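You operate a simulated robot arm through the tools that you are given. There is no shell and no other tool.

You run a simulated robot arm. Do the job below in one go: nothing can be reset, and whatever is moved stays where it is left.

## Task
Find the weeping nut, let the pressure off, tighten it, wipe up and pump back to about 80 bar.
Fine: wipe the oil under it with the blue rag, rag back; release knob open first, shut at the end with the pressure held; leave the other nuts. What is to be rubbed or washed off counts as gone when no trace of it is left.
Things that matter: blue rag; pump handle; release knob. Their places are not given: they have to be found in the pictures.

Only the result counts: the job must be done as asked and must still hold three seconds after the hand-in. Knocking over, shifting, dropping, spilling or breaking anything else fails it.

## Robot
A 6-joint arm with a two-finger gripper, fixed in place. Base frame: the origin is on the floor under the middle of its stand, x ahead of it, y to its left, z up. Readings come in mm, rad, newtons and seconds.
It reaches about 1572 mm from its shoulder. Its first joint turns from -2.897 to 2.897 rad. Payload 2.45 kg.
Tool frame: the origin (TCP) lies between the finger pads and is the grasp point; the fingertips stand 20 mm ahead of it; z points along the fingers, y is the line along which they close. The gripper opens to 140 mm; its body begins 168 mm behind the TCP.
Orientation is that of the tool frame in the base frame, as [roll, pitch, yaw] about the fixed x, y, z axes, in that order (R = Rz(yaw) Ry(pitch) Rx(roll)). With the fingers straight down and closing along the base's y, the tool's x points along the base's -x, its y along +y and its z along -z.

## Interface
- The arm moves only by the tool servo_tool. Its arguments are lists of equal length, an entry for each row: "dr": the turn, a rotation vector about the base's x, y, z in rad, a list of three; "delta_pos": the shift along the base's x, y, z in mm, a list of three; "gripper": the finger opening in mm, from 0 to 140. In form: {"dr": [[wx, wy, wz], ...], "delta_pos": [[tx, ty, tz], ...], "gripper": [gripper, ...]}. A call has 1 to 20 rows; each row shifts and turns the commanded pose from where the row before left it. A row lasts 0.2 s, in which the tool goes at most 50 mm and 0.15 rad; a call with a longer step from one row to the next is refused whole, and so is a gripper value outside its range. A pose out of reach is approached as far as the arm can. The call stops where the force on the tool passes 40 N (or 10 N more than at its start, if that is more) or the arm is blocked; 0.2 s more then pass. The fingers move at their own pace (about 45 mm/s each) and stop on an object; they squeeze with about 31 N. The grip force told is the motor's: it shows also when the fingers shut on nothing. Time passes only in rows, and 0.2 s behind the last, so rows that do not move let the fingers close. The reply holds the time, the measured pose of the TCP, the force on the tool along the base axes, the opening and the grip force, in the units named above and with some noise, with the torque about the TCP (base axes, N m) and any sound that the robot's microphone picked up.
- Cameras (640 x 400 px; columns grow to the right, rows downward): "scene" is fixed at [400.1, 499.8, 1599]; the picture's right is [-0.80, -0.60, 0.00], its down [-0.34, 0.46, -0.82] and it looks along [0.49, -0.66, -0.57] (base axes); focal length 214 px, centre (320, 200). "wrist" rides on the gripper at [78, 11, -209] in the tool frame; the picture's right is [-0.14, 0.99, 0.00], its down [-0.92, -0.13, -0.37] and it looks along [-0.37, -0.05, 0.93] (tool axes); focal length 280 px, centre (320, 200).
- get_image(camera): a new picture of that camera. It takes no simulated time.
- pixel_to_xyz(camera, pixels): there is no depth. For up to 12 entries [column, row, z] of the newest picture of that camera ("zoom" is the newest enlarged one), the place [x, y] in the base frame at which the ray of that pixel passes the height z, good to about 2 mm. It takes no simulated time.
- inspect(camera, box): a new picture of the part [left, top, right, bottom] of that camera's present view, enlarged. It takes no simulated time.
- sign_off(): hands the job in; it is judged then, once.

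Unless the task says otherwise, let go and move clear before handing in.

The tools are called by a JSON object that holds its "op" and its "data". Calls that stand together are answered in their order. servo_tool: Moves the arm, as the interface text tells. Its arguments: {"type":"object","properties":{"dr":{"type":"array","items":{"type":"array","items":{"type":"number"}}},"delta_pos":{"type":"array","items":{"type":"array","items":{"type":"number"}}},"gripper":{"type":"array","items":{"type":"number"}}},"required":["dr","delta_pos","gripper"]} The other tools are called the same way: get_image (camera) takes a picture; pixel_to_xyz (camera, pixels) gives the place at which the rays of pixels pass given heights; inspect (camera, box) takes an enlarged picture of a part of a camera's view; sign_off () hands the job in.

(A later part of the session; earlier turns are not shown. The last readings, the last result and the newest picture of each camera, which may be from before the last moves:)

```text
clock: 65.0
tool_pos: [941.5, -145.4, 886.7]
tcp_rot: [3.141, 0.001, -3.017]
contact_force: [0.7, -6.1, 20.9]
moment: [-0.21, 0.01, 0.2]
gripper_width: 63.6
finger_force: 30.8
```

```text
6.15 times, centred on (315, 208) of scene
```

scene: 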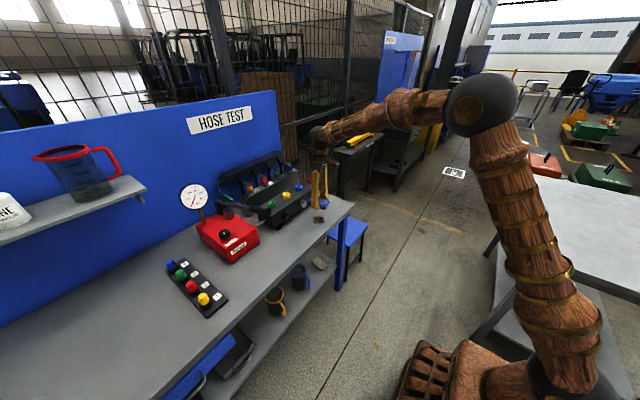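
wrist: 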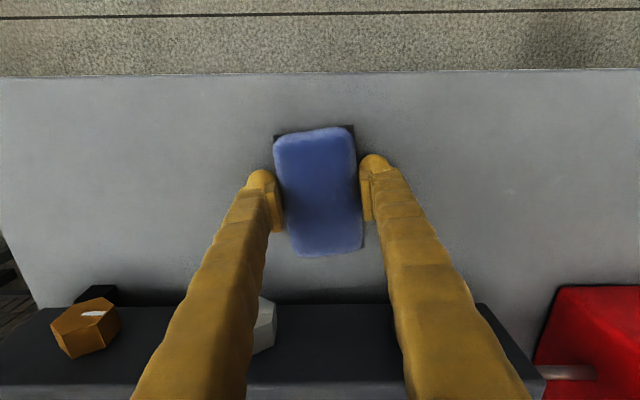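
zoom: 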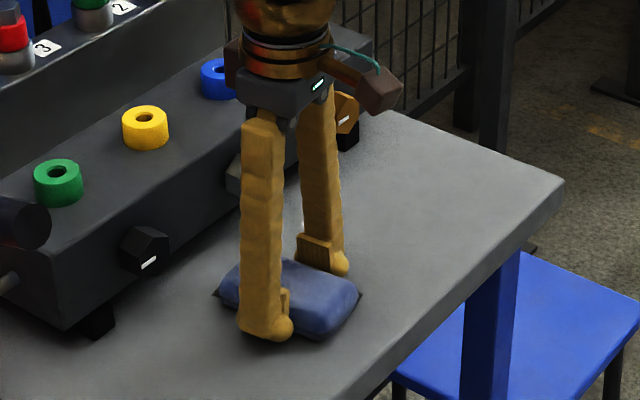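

The bench around the rag already looks clean. I'll lift the rag and shift it aside to see the whole spot.

{"op": "servo_tool", "data": {"dr": [[0, 0, 0], [0, 0, 0], [0, 0, 0], [0, 0, 0], [0, 0, 0]], "delta_pos": [[0, 0, 30], [0, 0, 45], [-20, 20, 40], [-30, 30, 0], [0, 0, 0]], "gripper": [40, 40, 40, 40, 40]}}

{"op": "get_image", "data": {"camera": "wrist"}}

{"op": "inspect", "data": {"camera": "scene", "box": [285, 185, 355, 240]}}

{"op": "inspect", "data": {"camera": "wrist", "box": [100, 90, 420, 290]}}

```text
clock: 66.2
tool_pos: [890.3, -94.7, 1001.0]
tcp_rot: [3.139, 0.0, -3.015]
contact_force: [0.0, 0.2, -1.6]
moment: [-0.01, 0.01, 0.01]
gripper_width: 63.6
finger_force: 30.0
```

```text
taken
```

wrist: 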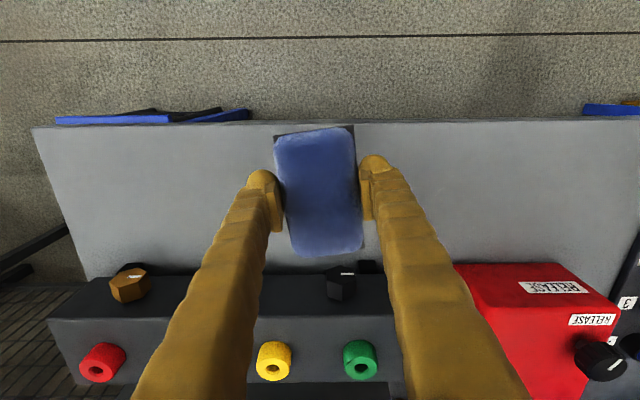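

```text
7.27 times, centred on (320, 212) of scene
```

zoom: 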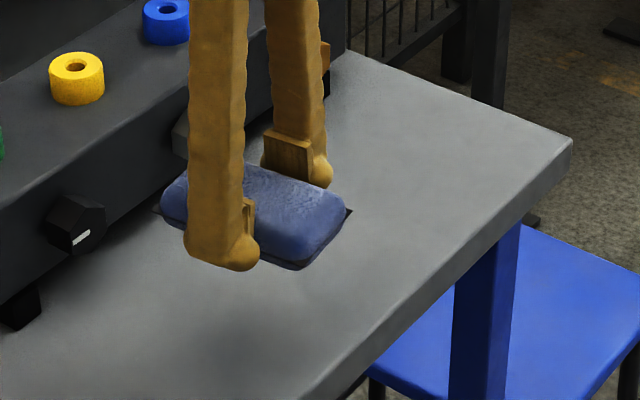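

```text
2.00 times, centred on (260, 190) of wrist
```

zoom: 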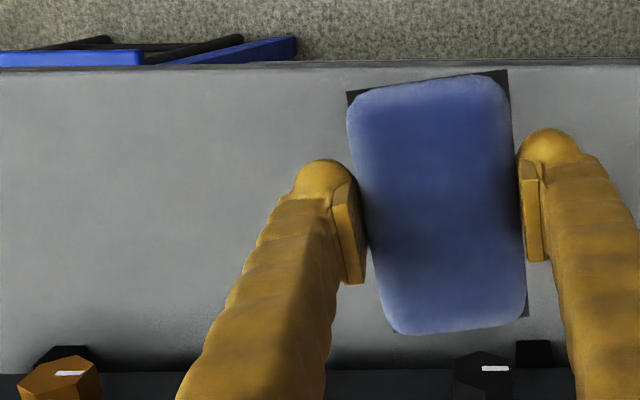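

No stain shows to the left of the rag, but the finger may hide part of the spot. I'll raise and move further +y for an unobstructed view.

{"op": "servo_tool", "data": {"dr": [[0, 0, 0], [0, 0, 0], [0, 0, 0], [0, 0, 0], [0, 0, 0], [0, 0, 0]], "delta_pos": [[0, 0, 48], [0, 0, 48], [0, 0, 48], [0, 0, 48], [0, 20, 30], [0, 0, 0]], "gripper": [40, 40, 40, 40, 40, 40]}}

{"op": "get_image", "data": {"camera": "wrist"}}

{"op": "inspect", "data": {"camera": "scene", "box": [275, 175, 365, 245]}}

{"op": "inspect", "data": {"camera": "wrist", "box": [80, 110, 300, 250]}}

```text
clock: 67.6
tool_pos: [890.7, -75.1, 1224.6]
tcp_rot: [3.14, 0.002, -3.015]
contact_force: [-0.3, -0.3, -0.5]
moment: [0.0, -0.02, -0.01]
gripper_width: 63.2
finger_force: 31.5
```

```text
taken
```

wrist: 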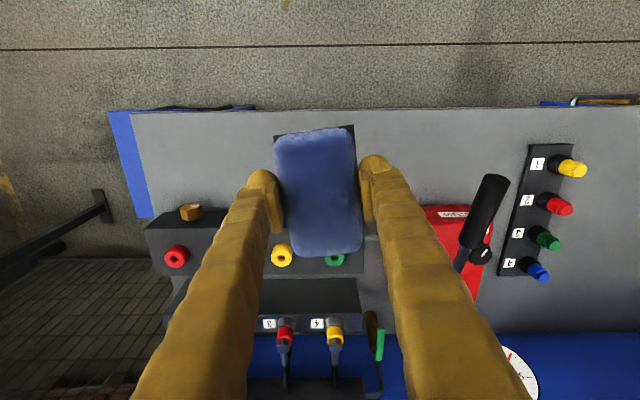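

```text
5.71 times, centred on (320, 210) of scene
```

zoom: 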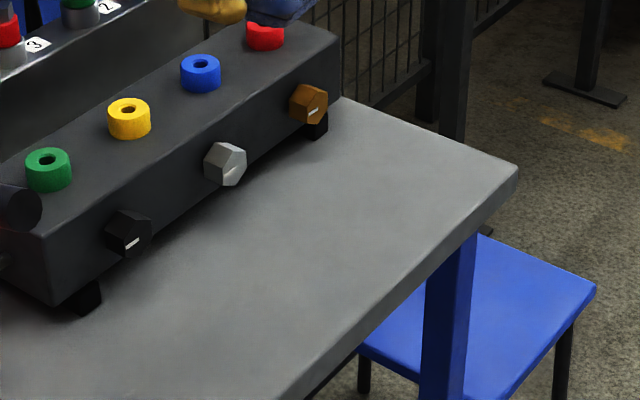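

```text
2.86 times, centred on (190, 180) of wrist
```

zoom: 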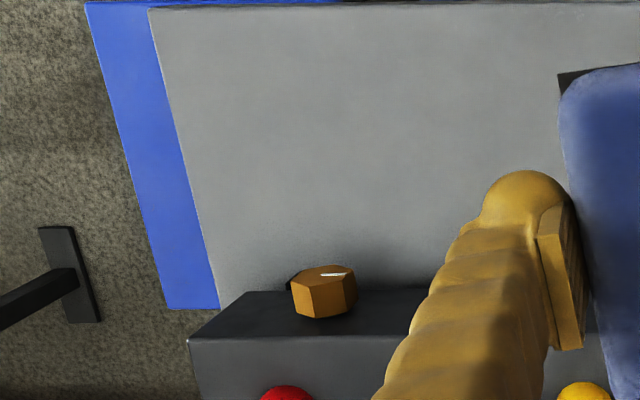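

The bench is clean: no trace of oil where the puddle was, and none under the grey nut. I'll carry the rag back to its pick spot at (946,571).

{"op": "servo_tool", "data": {"dr": [[0, 0, 0], [0, 0, 0], [0, 0, 0], [0, 0, 0], [0, 0, 0], [0, 0, 0], [0, 0, 0], [0, 0, 0], [0, 0, 0], [0, 0, 0], [0, 0, 0], [0, 0, 0], [0, 0, 0], [0, 0, 0], [0, 0, 0], [0, 0, 0], [0, 0, 0], [0, 0, 0], [0, 0, 0], [0, 0, 0]], "delta_pos": [[0, 48, 0], [0, 48, 0], [0, 48, 0], [0, 48, 0], [0, 48, 0], [0, 48, 0], [0, 48, 0], [0, 48, 0], [0, 48, 0], [0, 48, 0], [0, 48, 0], [0, 48, 0], [0, 48, 0], [10, 22, -30], [10, 0, -45], [10, 0, -45], [10, 0, -45], [10, 0, -45], [5, 0, -45], [0, 0, 0]], "gripper": [40, 40, 40, 40, 40, 40, 40, 40, 40, 40, 40, 40, 40, 40, 40, 40, 40, 40, 40, 40]}}

```text
clock: 71.8
tool_pos: [945.8, 570.3, 967.5]
tcp_rot: [3.139, 0.001, -3.016]
contact_force: [-0.5, -0.3, 0.1]
moment: [0.01, -0.01, 0.03]
gripper_width: 63.8
finger_force: 31.4
```

The rag is above its spot at (945.8,570.3,967.5). I'll lower it to the pick height, then let go.

{"op": "servo_tool", "data": {"dr": [[0, 0, 0], [0, 0, 0], [0, 0, 0], [0, 0, 0], [0, 0, 0]], "delta_pos": [[0.3, 0.7, -40], [0, 0, -25], [0, 0, -10], [0, 0, -5], [0, 0, 0]], "gripper": [40, 40, 40, 40, 40]}}

```text
clock: 73.0
tool_pos: [945.9, 572.0, 887.0]
tcp_rot: [3.14, 0.001, -3.016]
contact_force: [-0.2, 0.6, -0.5]
moment: [-0.02, 0.0, 0.04]
gripper_width: 63.6
finger_force: 30.7
```

It's at z=887 with barely any contact. I'll lower 1 mm more, open the fingers and lift clear.

{"op": "servo_tool", "data": {"dr": [[0, 0, 0], [0, 0, 0], [0, 0, 0], [0, 0, 0], [0, 0, 0], [0, 0, 0], [0, 0, 0], [0, 0, 0]], "delta_pos": [[0, 0, -1], [0, 0, 0], [0, 0, 0], [0, 0, 0], [0, 0, 30], [0, 0, 45], [0, 0, 45], [0, 0, 0]], "gripper": [55, 70, 85, 90, 90, 90, 90, 90]}}

{"op": "get_image", "data": {"camera": "wrist"}}

{"op": "get_image", "data": {"camera": "scene"}}

{"op": "inspect", "data": {"camera": "scene", "box": [110, 300, 220, 390]}}

```text
clock: 74.8
tool_pos: [946.0, 571.1, 1007.6]
tcp_rot: [3.139, 0.0, -3.017]
contact_force: [0.3, 0.0, 0.1]
moment: [0.01, 0.03, 0.01]
gripper_width: 90.2
finger_force: 0.0
```

```text
taken
```

wrist: 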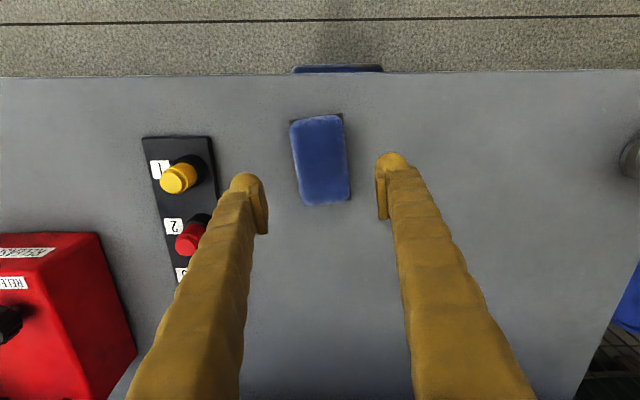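

```text
taken
```

scene: 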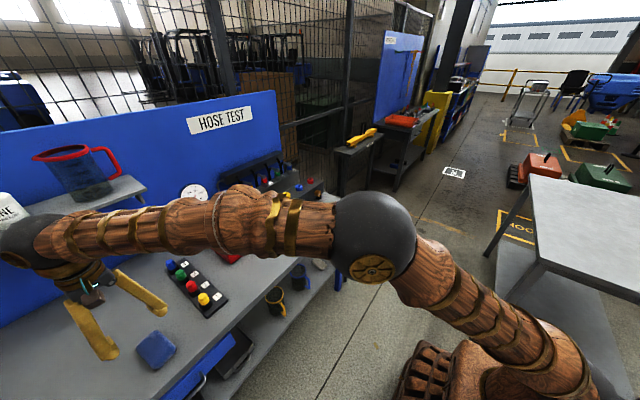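

```text
4.44 times, centred on (165, 345) of scene
```

zoom: 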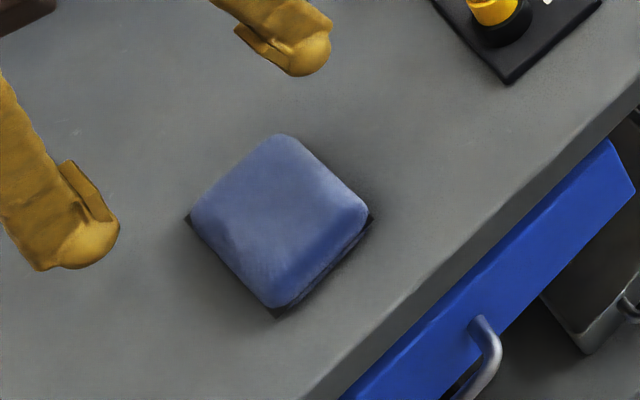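

The rag is back within a few mm of where it lay (scene (155,347)). Next I'll shut the release: move above the knob with the fingers yawed about 0.6 rad so a clockwise turn ends in a comfortable pose.

{"op": "servo_tool", "data": {"dr": [[0, 0, 0.0526], [0, 0, 0.0526], [0, 0, 0.0526], [0, 0, 0.0526], [0, 0, 0.0526], [0, 0, 0.0526], [0, 0, 0.0526], [0, 0, 0.0526], [0, 0, 0.0526], [0, 0, 0]], "delta_pos": [[17, -35, 25], [17, -35, 25], [17, -39, 20], [17, -40, 15], [17, -40, 10], [17, -41, 5], [17, -41, 0], [17, -41, 0], [16, -40, 0], [0, 0, 0]], "gripper": [75, 75, 75, 75, 75, 75, 75, 75, 75, 75]}}

{"op": "get_image", "data": {"camera": "wrist"}}

{"op": "inspect", "data": {"camera": "wrist", "box": [250, 110, 390, 200]}}

{"op": "inspect", "data": {"camera": "scene", "box": [170, 145, 290, 265]}}

```text
clock: 77.0
tool_pos: [1098.9, 218.0, 1107.6]
tcp_rot: [3.14, 0.0, -2.543]
contact_force: [0.1, 0.5, 0.7]
moment: [-0.01, -0.02, 0.0]
gripper_width: 75.0
finger_force: 0.1
```

```text
taken
```

wrist: 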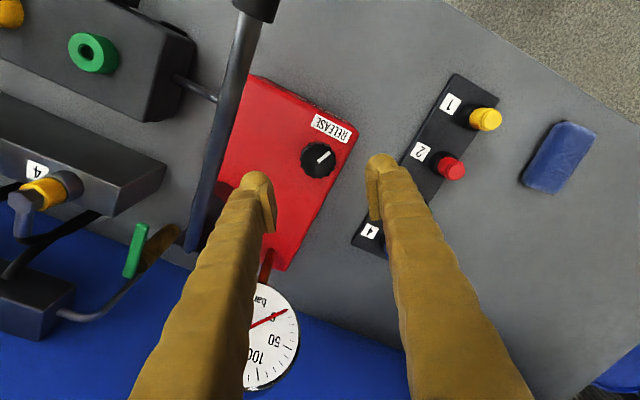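

```text
4.44 times, centred on (320, 155) of wrist
```

zoom: 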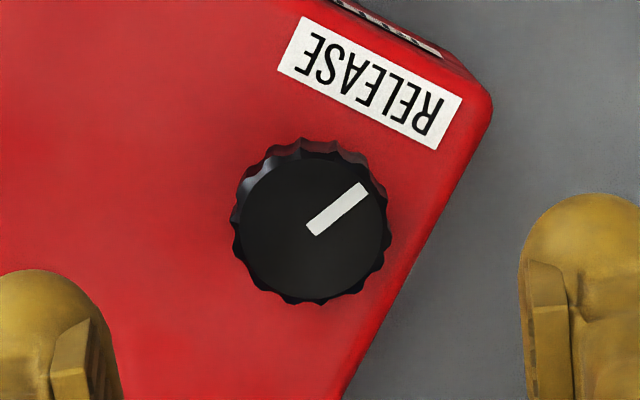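

```text
3.33 times, centred on (230, 205) of scene
```

zoom: 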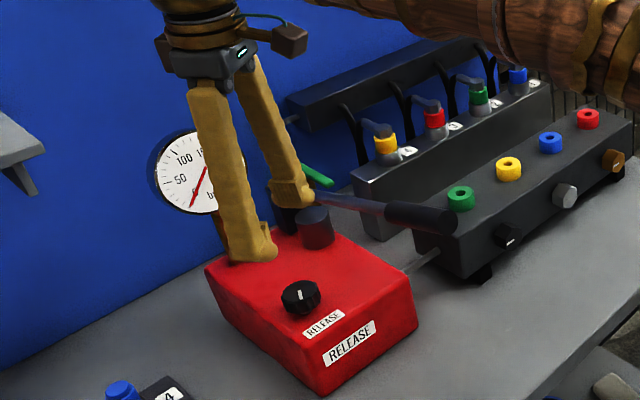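

The knob's mark still shows it open, and the gauge is at 0. I'll check its centre from here before going down.

{"op": "pixel_to_xyz", "data": {"camera": "wrist", "pixels": [[318.2, 161.8, 1000], [318.2, 161.8, 995]]}}

{"op": "servo_tool", "data": {"dr": [[0, 0, 0], [0, 0, 0], [0, 0, 0], [0, 0, 0], [0, 0, 0]], "delta_pos": [[0, 0, -30], [0, 0, -30], [0, 0, -30], [0, 0, -20], [0, 0, 0]], "gripper": [75, 75, 75, 75, 75]}}

{"op": "get_image", "data": {"camera": "wrist"}}

```text
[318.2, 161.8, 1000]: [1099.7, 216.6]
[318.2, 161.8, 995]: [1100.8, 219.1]
```

```text
clock: 78.2
tool_pos: [1097.0, 219.7, 997.6]
tcp_rot: [3.141, -0.001, -2.543]
contact_force: [-0.9, -0.5, 0.8]
moment: [0.0, 0.0, 0.03]
gripper_width: 75.1
finger_force: 0.2
```

```text
taken
```

wrist: 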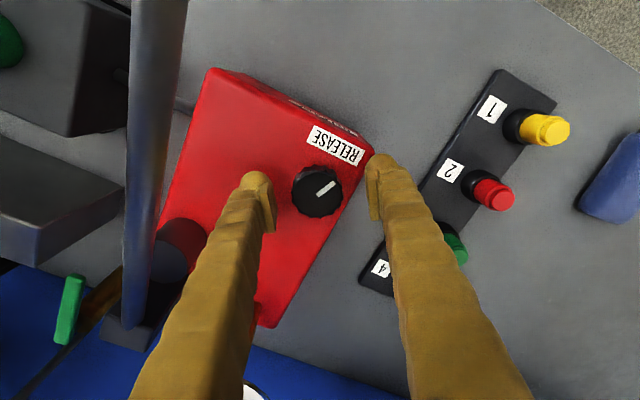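

The fingers straddle the knob at z≈998. I'll nudge by (1.5,−1) mm to centre and close.

{"op": "servo_tool", "data": {"dr": [[0, 0, 0], [0, 0, 0], [0, 0, 0], [0, 0, 0], [0, 0, 0]], "delta_pos": [[1.2, -0.8, 0], [0, 0, 0], [0, 0, 0], [0, 0, 0], [0, 0, 0]], "gripper": [60, 40, 20, 20, 20]}}

{"op": "get_image", "data": {"camera": "wrist"}}

```text
clock: 79.4
tool_pos: [1099.8, 216.6, 997.5]
tcp_rot: [3.14, 0.001, -2.544]
contact_force: [10.6, -11.9, -1.2]
moment: [-0.1, -0.11, -0.05]
gripper_width: 40.2
finger_force: 45.2
```

```text
taken
```

wrist: 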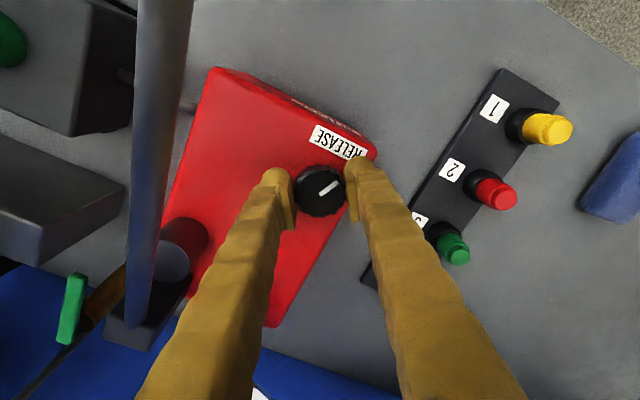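

The grip is on the knob at 40 mm with a slight side load. I'll relieve it and turn clockwise in steps.

{"op": "servo_tool", "data": {"dr": [[0, 0, 0], [0, 0, -0.09], [0, 0, -0.09], [0, 0, -0.09], [0, 0, -0.09], [0, 0, 0]], "delta_pos": [[0.8, -0.9, 0], [0, 0, 0], [0, 0, 0], [0, 0, 0], [0, 0, 0], [0, 0, 0]], "gripper": [20, 20, 20, 20, 20, 20]}}

{"op": "get_image", "data": {"camera": "wrist"}}

```text
clock: 80.8
tool_pos: [1100.1, 216.3, 998.6]
tcp_rot: [3.139, -0.001, -2.904]
contact_force: [-18.5, -4.9, 0.8]
moment: [-0.07, 0.31, 0.03]
gripper_width: 40.4
finger_force: 45.3
```

```text
taken
```

wrist: 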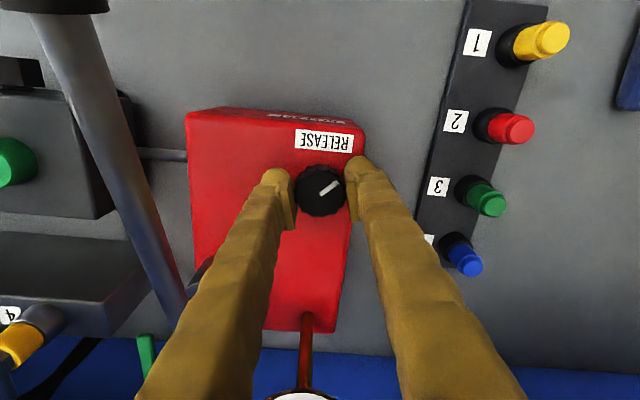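

The knob follows the fingers (its mark keeps its angle to them). A −18 N side force has built up in x, so I'll shift −x by 1.5 mm and continue clockwise.

{"op": "servo_tool", "data": {"dr": [[0, 0, 0], [0, 0, -0.09], [0, 0, -0.09], [0, 0, -0.09], [0, 0, -0.09], [0, 0, 0]], "delta_pos": [[-1.6, 0, 0], [-0.3, 0, 0], [-0.3, 0, 0], [-0.3, 0, 0], [-0.3, 0, 0], [0, 0, 0]], "gripper": [20, 20, 20, 20, 20, 20]}}

{"op": "get_image", "data": {"camera": "wrist"}}

```text
clock: 82.2
tool_pos: [1096.6, 217.9, 997.9]
tcp_rot: [3.14, 0.001, 3.017]
contact_force: [39.1, 8.7, 2.4]
moment: [0.08, -0.51, 0.05]
gripper_width: 40.0
finger_force: 44.9
```

```text
taken
```

wrist: 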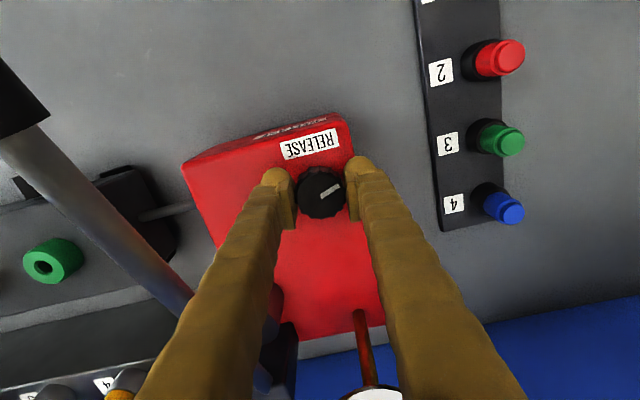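

The x force flipped to +39 N, so I overcorrected. I'll move back +2 mm in x and continue the remaining 0.44 rad.

{"op": "servo_tool", "data": {"dr": [[0, 0, 0], [0, 0, -0.08], [0, 0, -0.08], [0, 0, -0.08], [0, 0, 0]], "delta_pos": [[1.9, 0.4, 0], [0, 0.1, 0], [0, 0.1, 0], [0, 0.1, 0], [0, 0, 0]], "gripper": [20, 20, 20, 20, 20]}}

{"op": "get_image", "data": {"camera": "wrist"}}

```text
clock: 83.4
tool_pos: [1097.8, 218.5, 997.5]
tcp_rot: [-3.141, -0.002, 2.777]
contact_force: [-40.1, 0.5, 5.9]
moment: [0.03, 0.57, -0.04]
gripper_width: 40.0
finger_force: 44.8
```

```text
taken
```

wrist: 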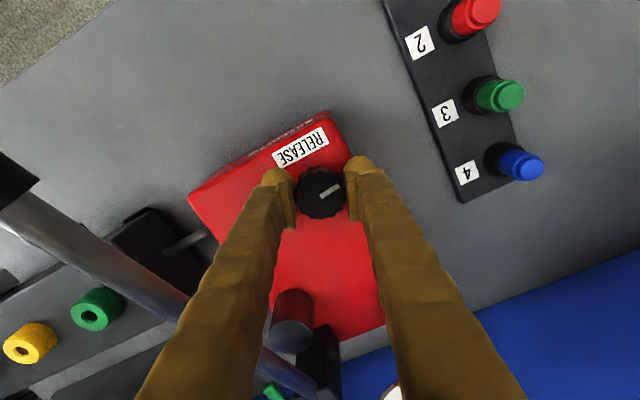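

Now −40 N in x, so the grip is very stiff; 1 mm back should null it. I'll relieve it and compare the mark with the RELEASE label, since they were parallel when the knob was shut.

{"op": "servo_tool", "data": {"dr": [[0, 0, 0], [0, 0, 0]], "delta_pos": [[-0.9, 0, 0], [0, 0, 0]], "gripper": [20, 20]}}

{"op": "inspect", "data": {"camera": "wrist", "box": [260, 110, 380, 230]}}

```text
clock: 84.0
tool_pos: [1098.0, 218.5, 997.2]
tcp_rot: [3.139, -0.001, 2.781]
contact_force: [-28.4, 4.5, -0.4]
moment: [0.08, 0.28, 0.01]
gripper_width: 39.8
finger_force: 45.3
```

```text
3.33 times, centred on (320, 170) of wrist
```

zoom: 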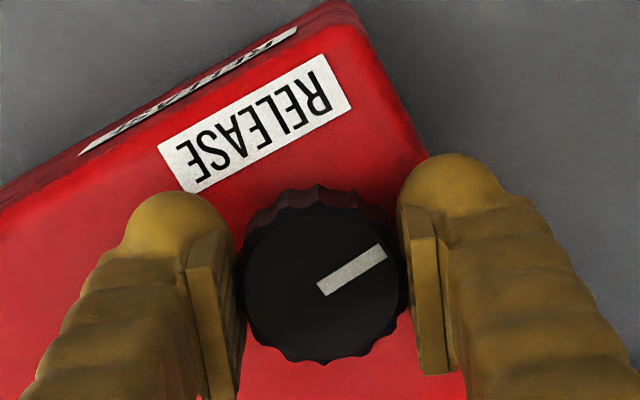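

The mark is nearly parallel to the label again (about 3° short). I'll relieve the side load and turn slightly further to feel the stop.

{"op": "servo_tool", "data": {"dr": [[0, 0, 0], [0, 0, -0.05], [0, 0, -0.05], [0, 0, 0]], "delta_pos": [[-1.2, 0, 0], [-0.2, 0, 0], [-0.2, 0, 0], [0, 0, 0]], "gripper": [20, 20, 20, 20]}}

{"op": "inspect", "data": {"camera": "wrist", "box": [260, 110, 380, 230]}}

```text
clock: 85.0
tool_pos: [1097.8, 219.4, 997.3]
tcp_rot: [3.138, 0.003, 2.68]
contact_force: [29.6, 11.4, -6.3]
moment: [-0.04, -0.55, 0.18]
gripper_width: 39.9
finger_force: 45.1
```

```text
3.33 times, centred on (320, 170) of wrist
```

zoom: 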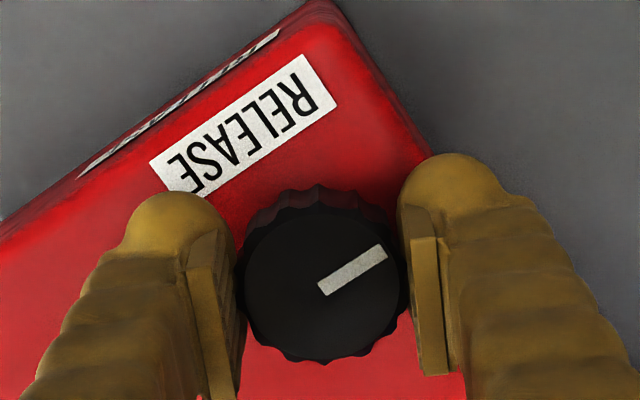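

The torque about z is starting to show (0.18 N·m). I'll ease the x load and turn a little more to confirm the stop.

{"op": "servo_tool", "data": {"dr": [[0, 0, 0], [0, 0, -0.05], [0, 0, -0.05], [0, 0, 0]], "delta_pos": [[1.0, 0.4, 0], [0, 0.1, 0], [0, 0.1, 0], [0, 0, 0]], "gripper": [20, 20, 20, 20]}}

{"op": "inspect", "data": {"camera": "wrist", "box": [260, 110, 380, 230]}}

```text
clock: 86.0
tool_pos: [1097.8, 219.8, 997.7]
tcp_rot: [3.14, -0.002, 2.578]
contact_force: [-6.8, 14.1, 0.9]
moment: [0.18, 0.28, 0.84]
gripper_width: 40.5
finger_force: 45.1
```

```text
3.33 times, centred on (320, 170) of wrist
```

zoom: 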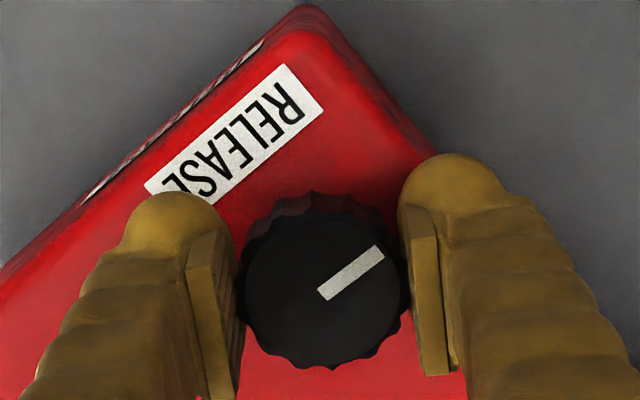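

The torque reached 0.84 N·m after 1.16 rad, the same angle I opened it by, so the release is shut against its stop. I'll let go and lift.

{"op": "servo_tool", "data": {"dr": [[0, 0, 0], [0, 0, 0], [0, 0, 0], [0, 0, 0], [0, 0, 0], [0, 0, 0], [0, 0, 0]], "delta_pos": [[0, 0, 0], [0, 0, 0], [0, 0, 0], [0, 0, 35], [0, 0, 45], [0, 0, 45], [0, 0, 0]], "gripper": [50, 65, 75, 75, 75, 75, 75]}}

{"op": "inspect", "data": {"camera": "wrist", "box": [250, 90, 390, 210]}}

{"op": "inspect", "data": {"camera": "scene", "box": [170, 165, 290, 265]}}

```text
clock: 87.6
tool_pos: [1098.1, 219.0, 1123.1]
tcp_rot: [3.14, 0.0, 2.58]
contact_force: [-0.1, 0.4, -0.2]
moment: [-0.01, 0.03, -0.01]
gripper_width: 74.9
finger_force: 0.1
```

```text
3.33 times, centred on (320, 150) of wrist
```

zoom: 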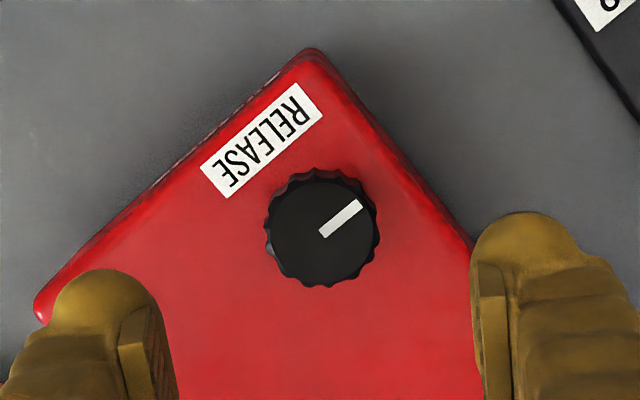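

```text
4.00 times, centred on (230, 215) of scene
```

zoom: 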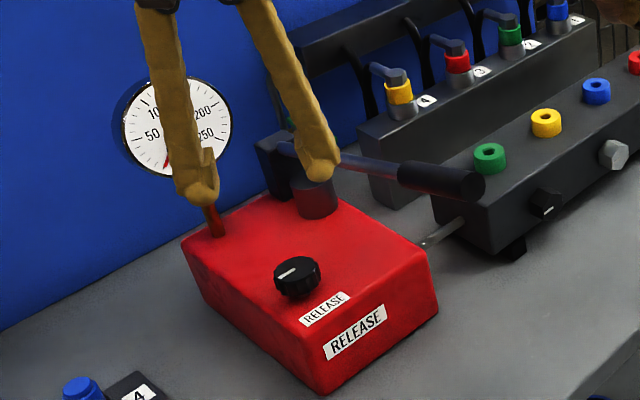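

The knob's mark is back where it started, and the gauge shows 0. I'll now go above the pump handle's grip for a close look.

{"op": "servo_tool", "data": {"dr": [[0, 0, 0], [0, 0, 0], [0, 0, 0.112], [0, 0, 0.112], [0, 0, 0.112], [0, 0, 0.112], [0, 0, 0.112], [0, 0, 0], [0, 0, 0]], "delta_pos": [[-20, 5, 43], [-20, 5, 43], [-41, 0, 0], [-41, -10, 10], [-41, -28, 0], [-41, -28, 0], [-36, -28, 0], [0, -9, 0], [0, 0, 0]], "gripper": [75, 75, 75, 75, 75, 75, 75, 75, 75]}}

{"op": "get_image", "data": {"camera": "wrist"}}

{"op": "get_image", "data": {"camera": "scene"}}

{"op": "inspect", "data": {"camera": "scene", "box": [180, 165, 300, 250]}}

```text
clock: 89.6
tool_pos: [857.2, 127.4, 1218.6]
tcp_rot: [3.139, -0.001, -3.141]
contact_force: [-0.9, 0.2, 0.5]
moment: [-0.01, -0.01, 0.04]
gripper_width: 74.9
finger_force: 0.0
```

```text
taken
```

wrist: 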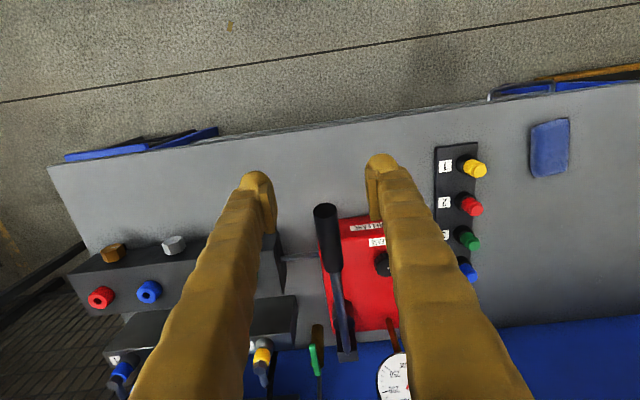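

```text
taken
```

scene: 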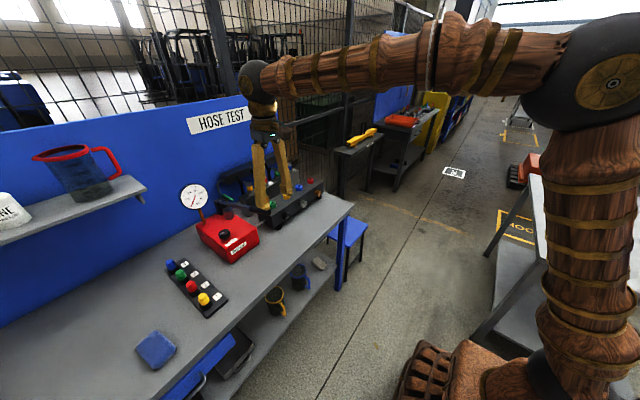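

```text
4.71 times, centred on (240, 208) of scene
```

zoom: 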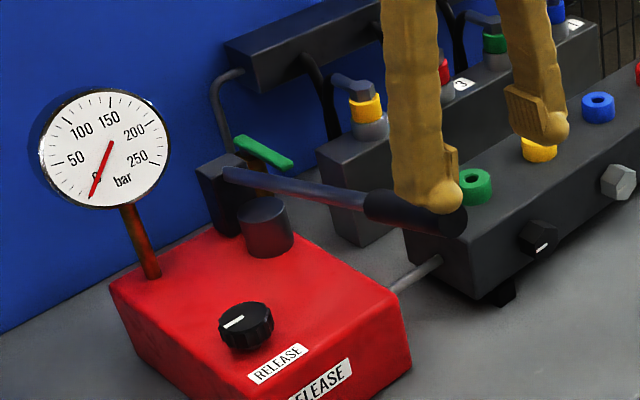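

The handle grip runs from wrist (325,211) to (332,270), and the gauge reads 0. I'll triangulate it again from this view.

{"op": "inspect", "data": {"camera": "wrist", "box": [280, 190, 380, 290]}}

{"op": "pixel_to_xyz", "data": {"camera": "wrist", "pixels": [[325, 211, 1100], [325, 211, 1120], [325, 211, 1140], [325, 211, 1160], [333, 271, 1080], [333, 271, 1100], [333, 271, 1120]]}}

{"op": "pixel_to_xyz", "data": {"camera": "scene", "pixels": [[268, 211, 1100], [268, 211, 1120], [268, 211, 1140], [268, 211, 1160], [250.6, 208.5, 1080], [250.6, 208.5, 1100], [250.6, 208.5, 1120]]}}

```text
4.00 times, centred on (330, 240) of wrist
```

zoom: 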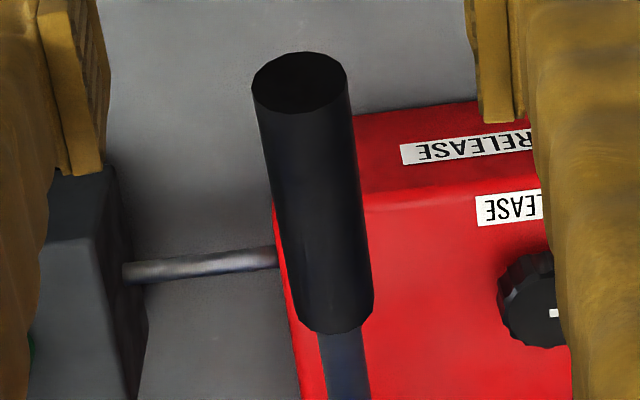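

```text
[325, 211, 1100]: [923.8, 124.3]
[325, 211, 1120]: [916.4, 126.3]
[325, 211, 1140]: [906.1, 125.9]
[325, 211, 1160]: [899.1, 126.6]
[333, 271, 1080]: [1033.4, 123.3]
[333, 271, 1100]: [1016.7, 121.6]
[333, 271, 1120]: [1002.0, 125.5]
```

```text
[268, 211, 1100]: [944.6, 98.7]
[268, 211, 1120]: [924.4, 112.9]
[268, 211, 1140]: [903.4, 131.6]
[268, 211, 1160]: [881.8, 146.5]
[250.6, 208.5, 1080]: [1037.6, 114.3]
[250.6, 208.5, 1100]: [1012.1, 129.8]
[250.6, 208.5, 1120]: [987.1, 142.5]
```

The grip is about 28 mm thick, running from (909,125.5,1134) to (1020,124,1095), with the pivot near (1250,127,1035). I'll descend onto it at about (952,125.6,1121) and close.

{"op": "servo_tool", "data": {"dr": [[0, 0, 0], [0, 0, 0], [0, 0, 0], [0, 0, 0], [0, 0, 0], [0, 0, 0]], "delta_pos": [[48, -0.8, -10], [47, -0.8, -15], [0, 0, -30], [0, 0, -30], [0, 0, -12], [0, 0, 0]], "gripper": [75, 75, 75, 75, 75, 75]}}

{"op": "get_image", "data": {"camera": "wrist"}}

{"op": "inspect", "data": {"camera": "scene", "box": [180, 165, 300, 250]}}

```text
clock: 91.0
tool_pos: [952.5, 123.9, 1121.5]
tcp_rot: [3.14, 0.0, 3.141]
contact_force: [-0.7, -0.9, -0.3]
moment: [-0.02, -0.01, -0.02]
gripper_width: 75.2
finger_force: 0.0
```

```text
taken
```

wrist: 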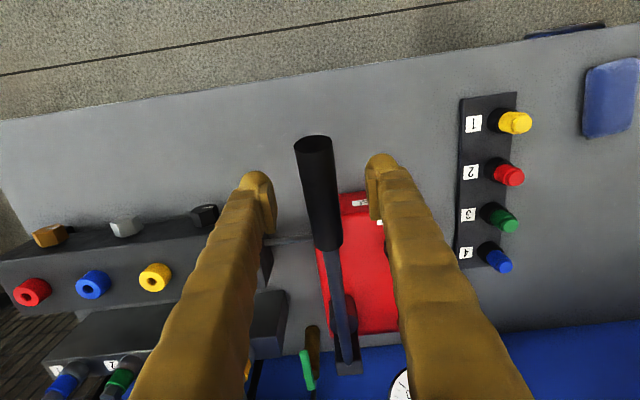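

```text
4.71 times, centred on (240, 208) of scene
```

zoom: 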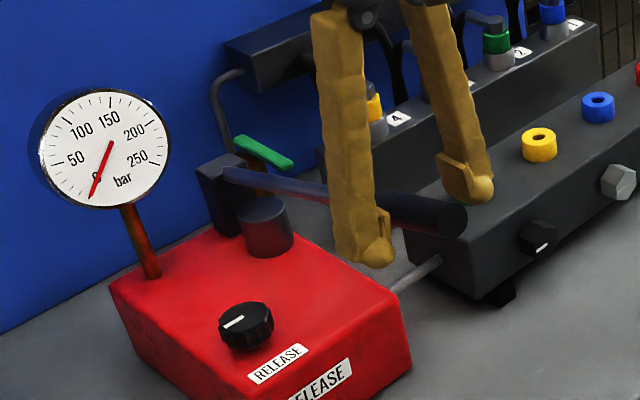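

The fingers straddle the handle grip with the grip at wrist (320,195) between them. I'll close on it.

{"op": "servo_tool", "data": {"dr": [[0, 0, 0], [0, 0, 0], [0, 0, 0], [0, 0, 0], [0, 0, 0]], "delta_pos": [[0, 0, 0], [0, 0, 0], [0, 0, 0], [0, 0, 0], [0, 0, 0]], "gripper": [55, 40, 25, 15, 15]}}

{"op": "get_image", "data": {"camera": "wrist"}}

```text
clock: 92.2
tool_pos: [951.6, 124.9, 1120.0]
tcp_rot: [3.14, 0.0, 3.14]
contact_force: [1.8, 12.1, -1.0]
moment: [0.11, -0.02, 0.13]
gripper_width: 26.3
finger_force: 39.0
```

```text
taken
```

wrist: 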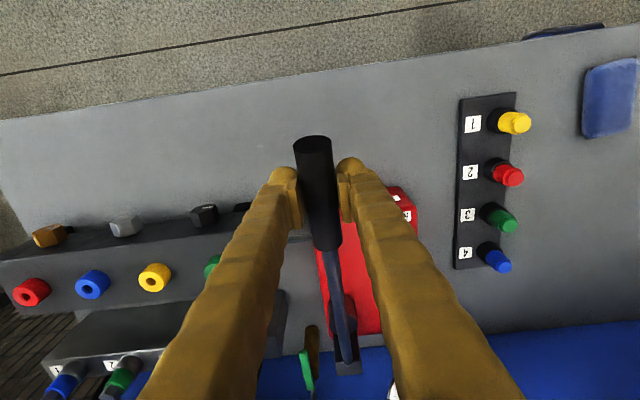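

The grip is held at 26 mm. I'll press the handle down along its arc a little and watch the force and gauge.

{"op": "servo_tool", "data": {"dr": [[0, 0, 0], [0, -0.03, 0], [0, -0.03, 0], [0, -0.03, 0], [0, -0.03, 0], [0, 0, 0]], "delta_pos": [[0, 0.8, 0], [-2.5, 0, -9.1], [-2.2, 0, -9.2], [-1.9, 0, -9.3], [-1.6, 0, -9.3], [0, 0, 0]], "gripper": [15, 15, 15, 15, 15, 15]}}

{"op": "inspect", "data": {"camera": "scene", "box": [175, 165, 295, 250]}}

```text
clock: 93.6
tool_pos: [943.3, 124.2, 1083.9]
tcp_rot: [3.139, 0.12, 3.141]
contact_force: [-11.5, 4.1, 2.2]
moment: [0.07, 0.34, 0.04]
gripper_width: 26.2
finger_force: 44.7
```

```text
4.71 times, centred on (235, 208) of scene
```

zoom: 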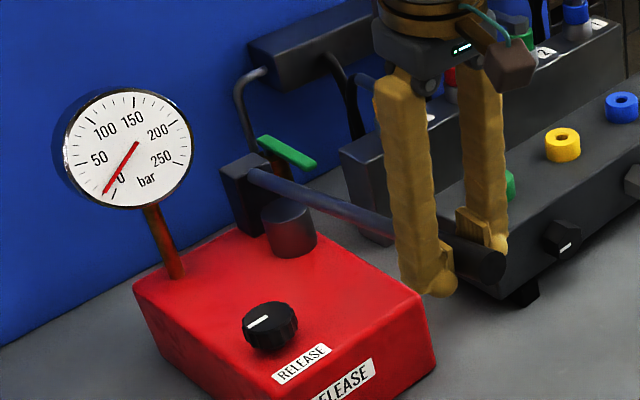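

The handle moves easily and the needle has started to rise. I'll press further down.

{"op": "servo_tool", "data": {"dr": [[0, -0.03, 0], [0, -0.03, 0], [0, -0.03, 0], [0, -0.03, 0], [0, 0, 0]], "delta_pos": [[-1.2, 0, -9.3], [-1, 0, -9.4], [-0.7, 0, -9.4], [-0.4, 0, -9.4], [0, 0, 0]], "gripper": [15, 15, 15, 15, 15]}}

{"op": "inspect", "data": {"camera": "scene", "box": [175, 165, 295, 250]}}

{"op": "inspect", "data": {"camera": "scene", "box": [175, 175, 225, 210]}}

```text
clock: 94.8
tool_pos: [939.7, 124.7, 1048.5]
tcp_rot: [3.139, 0.24, 3.141]
contact_force: [-28.7, -3.7, 3.0]
moment: [-0.03, 0.5, -0.06]
gripper_width: 26.3
finger_force: 44.5
```

```text
4.71 times, centred on (235, 208) of scene
```

zoom: 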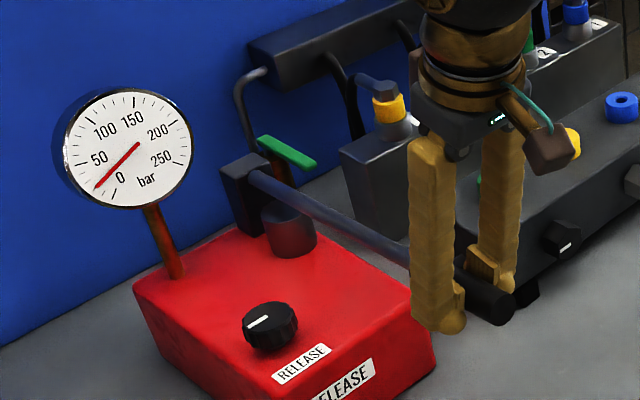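

```text
11.43 times, centred on (200, 192) of scene
```

zoom: 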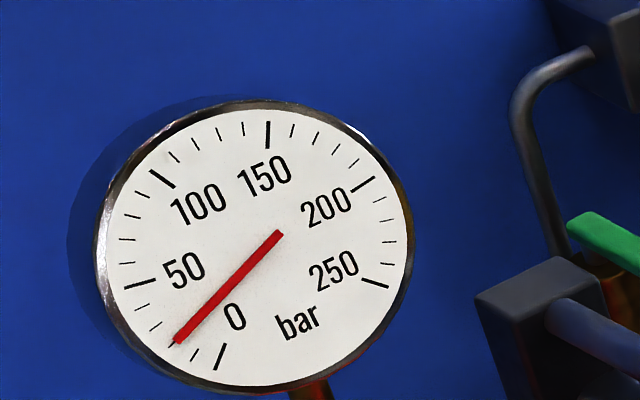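

The gauge reads about 20 bar after 0.24 rad, with a −29 N drag along x, so the grip point needs to move further toward −x. I'll correct this and continue the down-stroke.

{"op": "servo_tool", "data": {"dr": [[0, 0, 0], [0, -0.03, 0], [0, -0.03, 0], [0, -0.03, 0], [0, 0, 0]], "delta_pos": [[-2.2, 0, 0], [-0.8, 0, -9.4], [-0.6, 0, -9.4], [-0.4, 0, -9.4], [0, 0, 0]], "gripper": [15, 15, 15, 15, 15]}}

{"op": "inspect", "data": {"camera": "scene", "box": [175, 165, 295, 250]}}

{"op": "inspect", "data": {"camera": "scene", "box": [175, 175, 225, 210]}}

```text
clock: 96.0
tool_pos: [937.2, 124.4, 1018.8]
tcp_rot: [3.14, 0.332, 3.14]
contact_force: [31.2, -5.1, 3.9]
moment: [-0.03, -0.27, -0.05]
gripper_width: 26.1
finger_force: 44.4
```

```text
4.71 times, centred on (235, 208) of scene
```

zoom: 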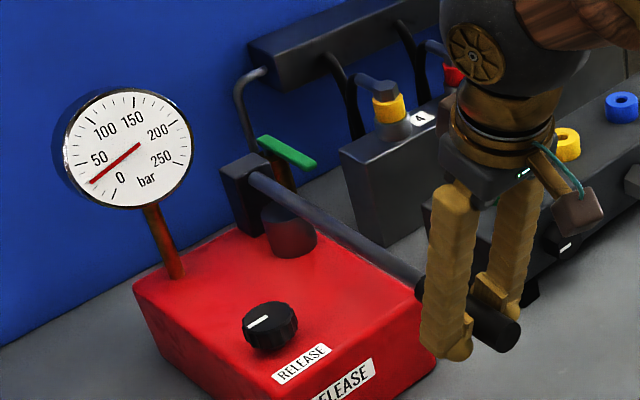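

```text
11.43 times, centred on (200, 192) of scene
```

zoom: 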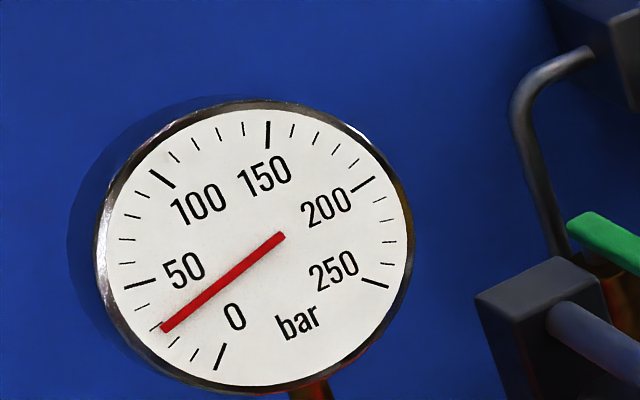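

The gauge is at about 28 bar after a 0.33 rad down-stroke, roughly 83 bar per rad. I've refitted the arc (pivot near (1243,1030), radius 305), so I'll raise the handle back and check the pressure holds.

{"op": "servo_tool", "data": {"dr": [[0, 0, 0], [0, 0.048, 0], [0, 0.048, 0], [0, 0.048, 0], [0, 0.048, 0], [0, 0.048, 0], [0, 0.048, 0], [0, 0.044, 0], [0, 0, 0]], "delta_pos": [[1.4, 0, 0], [0, 0, 14.6], [0.5, 0, 14.6], [1.2, 0, 14.6], [2.0, 0, 14.5], [2.6, 0, 14.4], [3.3, 0, 14.3], [3.7, 0, 13.5], [0, 0, 0]], "gripper": [15, 15, 15, 15, 15, 15, 15, 15, 15]}}

{"op": "inspect", "data": {"camera": "scene", "box": [175, 175, 225, 210]}}

{"op": "inspect", "data": {"camera": "scene", "box": [175, 165, 295, 250]}}

```text
clock: 98.0
tool_pos: [951.5, 123.4, 1119.4]
tcp_rot: [3.14, -0.003, 3.14]
contact_force: [-20.8, -4.1, -1.0]
moment: [-0.04, 0.63, -0.09]
gripper_width: 25.4
finger_force: 45.5
```

```text
11.43 times, centred on (200, 192) of scene
```

zoom: 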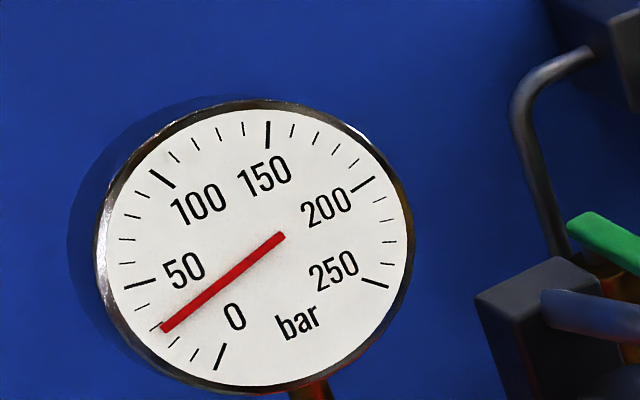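

```text
4.71 times, centred on (235, 208) of scene
```

zoom: 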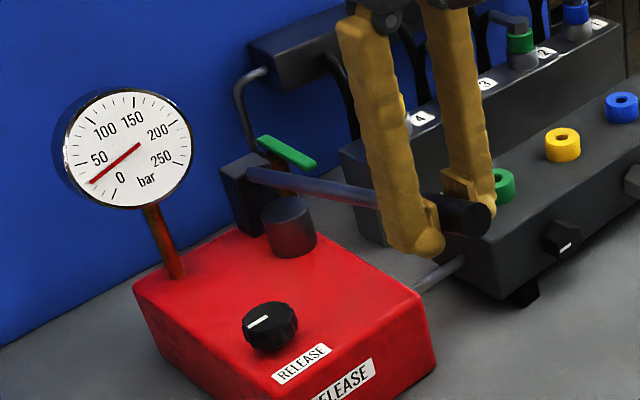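

The pressure holds at about 28 bar with the handle back up. I'll do a second down-stroke of 0.315 rad along the refitted arc.

{"op": "servo_tool", "data": {"dr": [[0, 0, 0], [0, -0.045, 0], [0, -0.045, 0], [0, -0.045, 0], [0, -0.045, 0], [0, -0.045, 0], [0, -0.045, 0], [0, -0.045, 0], [0, 0, 0]], "delta_pos": [[-1.0, 0.4, 0], [-3.7, 0, -12.9], [-3.2, 0, -13.3], [-2.5, 0, -13.5], [-1.9, 0, -13.6], [-1.4, 0, -13.7], [-0.7, 0, -13.7], [-0.1, 0, -13.7], [0, 0, 0]], "gripper": [15, 15, 15, 15, 15, 15, 15, 15, 15]}}

{"op": "inspect", "data": {"camera": "scene", "box": [175, 175, 225, 210]}}

```text
clock: 100.0
tool_pos: [937.3, 125.6, 1025.5]
tcp_rot: [3.14, 0.314, 3.141]
contact_force: [-12.1, -16.5, 1.3]
moment: [-0.07, 0.17, -0.24]
gripper_width: 25.0
finger_force: 45.2
```

```text
11.43 times, centred on (200, 192) of scene
```

zoom: 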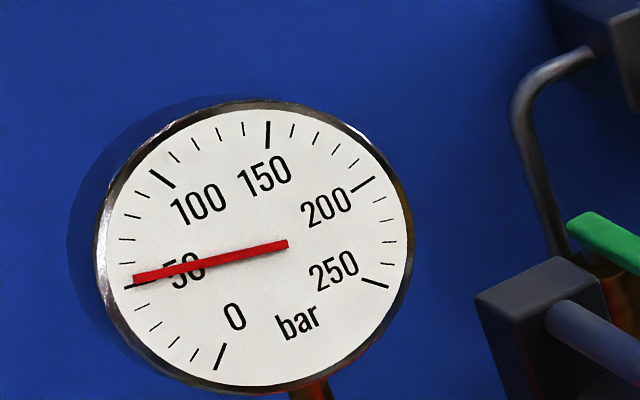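

The gauge now reads about 53 bar. I'll raise the handle along the same arc, nulling the −16 N in y.

{"op": "servo_tool", "data": {"dr": [[0, 0, 0], [0, 0.045, 0], [0, 0.045, 0], [0, 0.045, 0], [0, 0.045, 0], [0, 0.045, 0], [0, 0.045, 0], [0, 0.045, 0], [0, 0, 0]], "delta_pos": [[-0.4, -0.6, 0], [0.1, 0, 13.7], [0.7, 0, 13.7], [1.4, 0, 13.7], [1.9, 0, 13.6], [2.5, 0, 13.5], [3.2, 0, 13.3], [3.7, 0, 12.9], [0, 0, 0]], "gripper": [15, 15, 15, 15, 15, 15, 15, 15, 15]}}

{"op": "inspect", "data": {"camera": "scene", "box": [175, 175, 225, 210]}}

```text
clock: 102.0
tool_pos: [950.3, 125.4, 1117.8]
tcp_rot: [3.14, -0.005, 3.14]
contact_force: [7.7, -9.9, -22.5]
moment: [-0.03, 0.62, 0.01]
gripper_width: 24.1
finger_force: 45.0
```

```text
11.43 times, centred on (200, 192) of scene
```

zoom: 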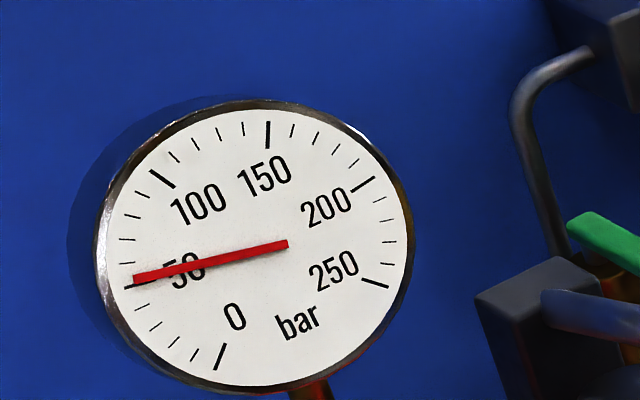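

The pressure holds at about 53 bar, but −22 N in z means the handle is at its top stop, and the grip width has crept from 26 to 24 mm. I'll check the grip in the wrist view.

{"op": "get_image", "data": {"camera": "wrist"}}

{"op": "inspect", "data": {"camera": "wrist", "box": [260, 110, 400, 230]}}

{"op": "inspect", "data": {"camera": "scene", "box": [215, 180, 295, 235]}}

```text
taken
```

wrist: 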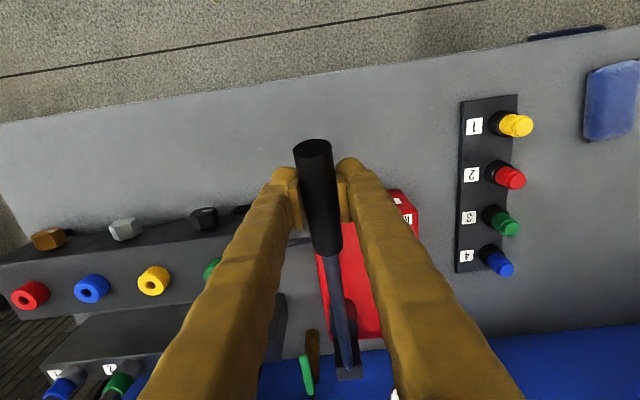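

```text
3.33 times, centred on (330, 170) of wrist
```

zoom: 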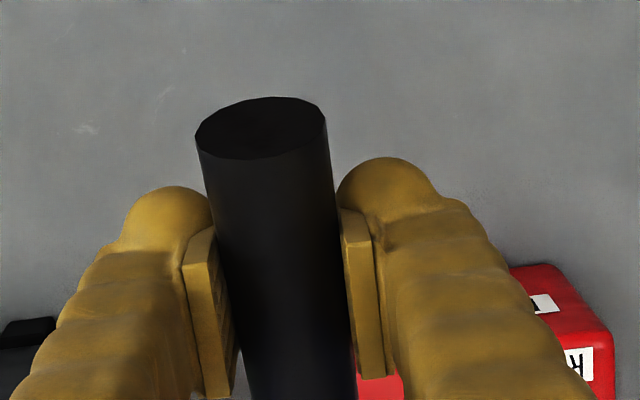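

```text
7.27 times, centred on (255, 208) of scene
```

zoom: 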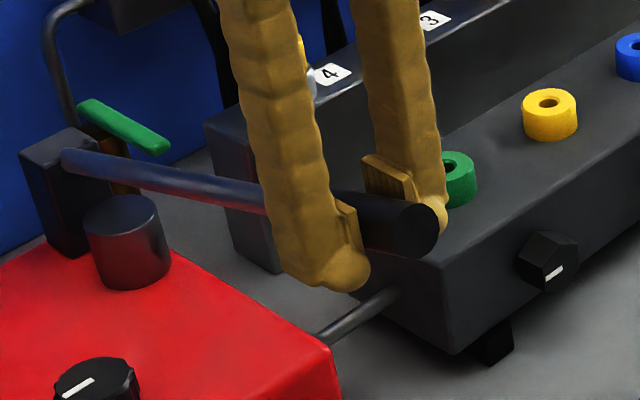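

The grip is still well seated on the handle. I'll do the third down-stroke, stopping slightly short so I can fine-tune to 80.

{"op": "servo_tool", "data": {"dr": [[0, 0, 0], [0, -0.045, 0], [0, -0.045, 0], [0, -0.045, 0], [0, -0.045, 0], [0, -0.045, 0], [0, -0.045, 0], [0, 0, 0]], "delta_pos": [[0.2, -0.4, 0], [-3.7, 0, -12.9], [-3.2, 0, -13.3], [-2.5, 0, -13.5], [-1.9, 0, -13.6], [-1.4, 0, -13.7], [-0.7, 0, -13.7], [0, 0, 0]], "gripper": [15, 15, 15, 15, 15, 15, 15, 15]}}

{"op": "inspect", "data": {"camera": "scene", "box": [175, 175, 225, 210]}}

```text
clock: 103.8
tool_pos: [937.5, 125.8, 1039.2]
tcp_rot: [3.14, 0.268, 3.14]
contact_force: [3.8, 6.4, 3.2]
moment: [0.04, -0.38, 0.13]
gripper_width: 24.4
finger_force: 44.5
```

```text
11.43 times, centred on (200, 192) of scene
```

zoom: 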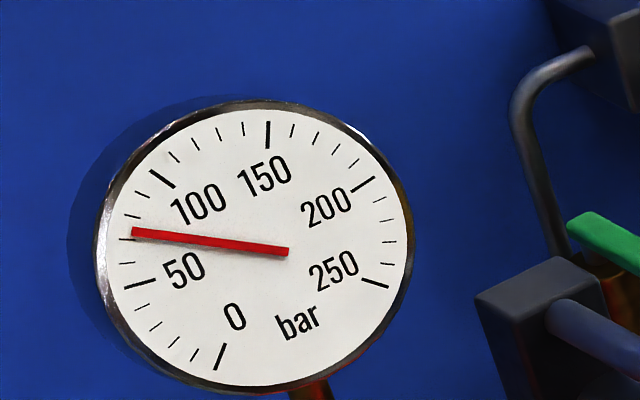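

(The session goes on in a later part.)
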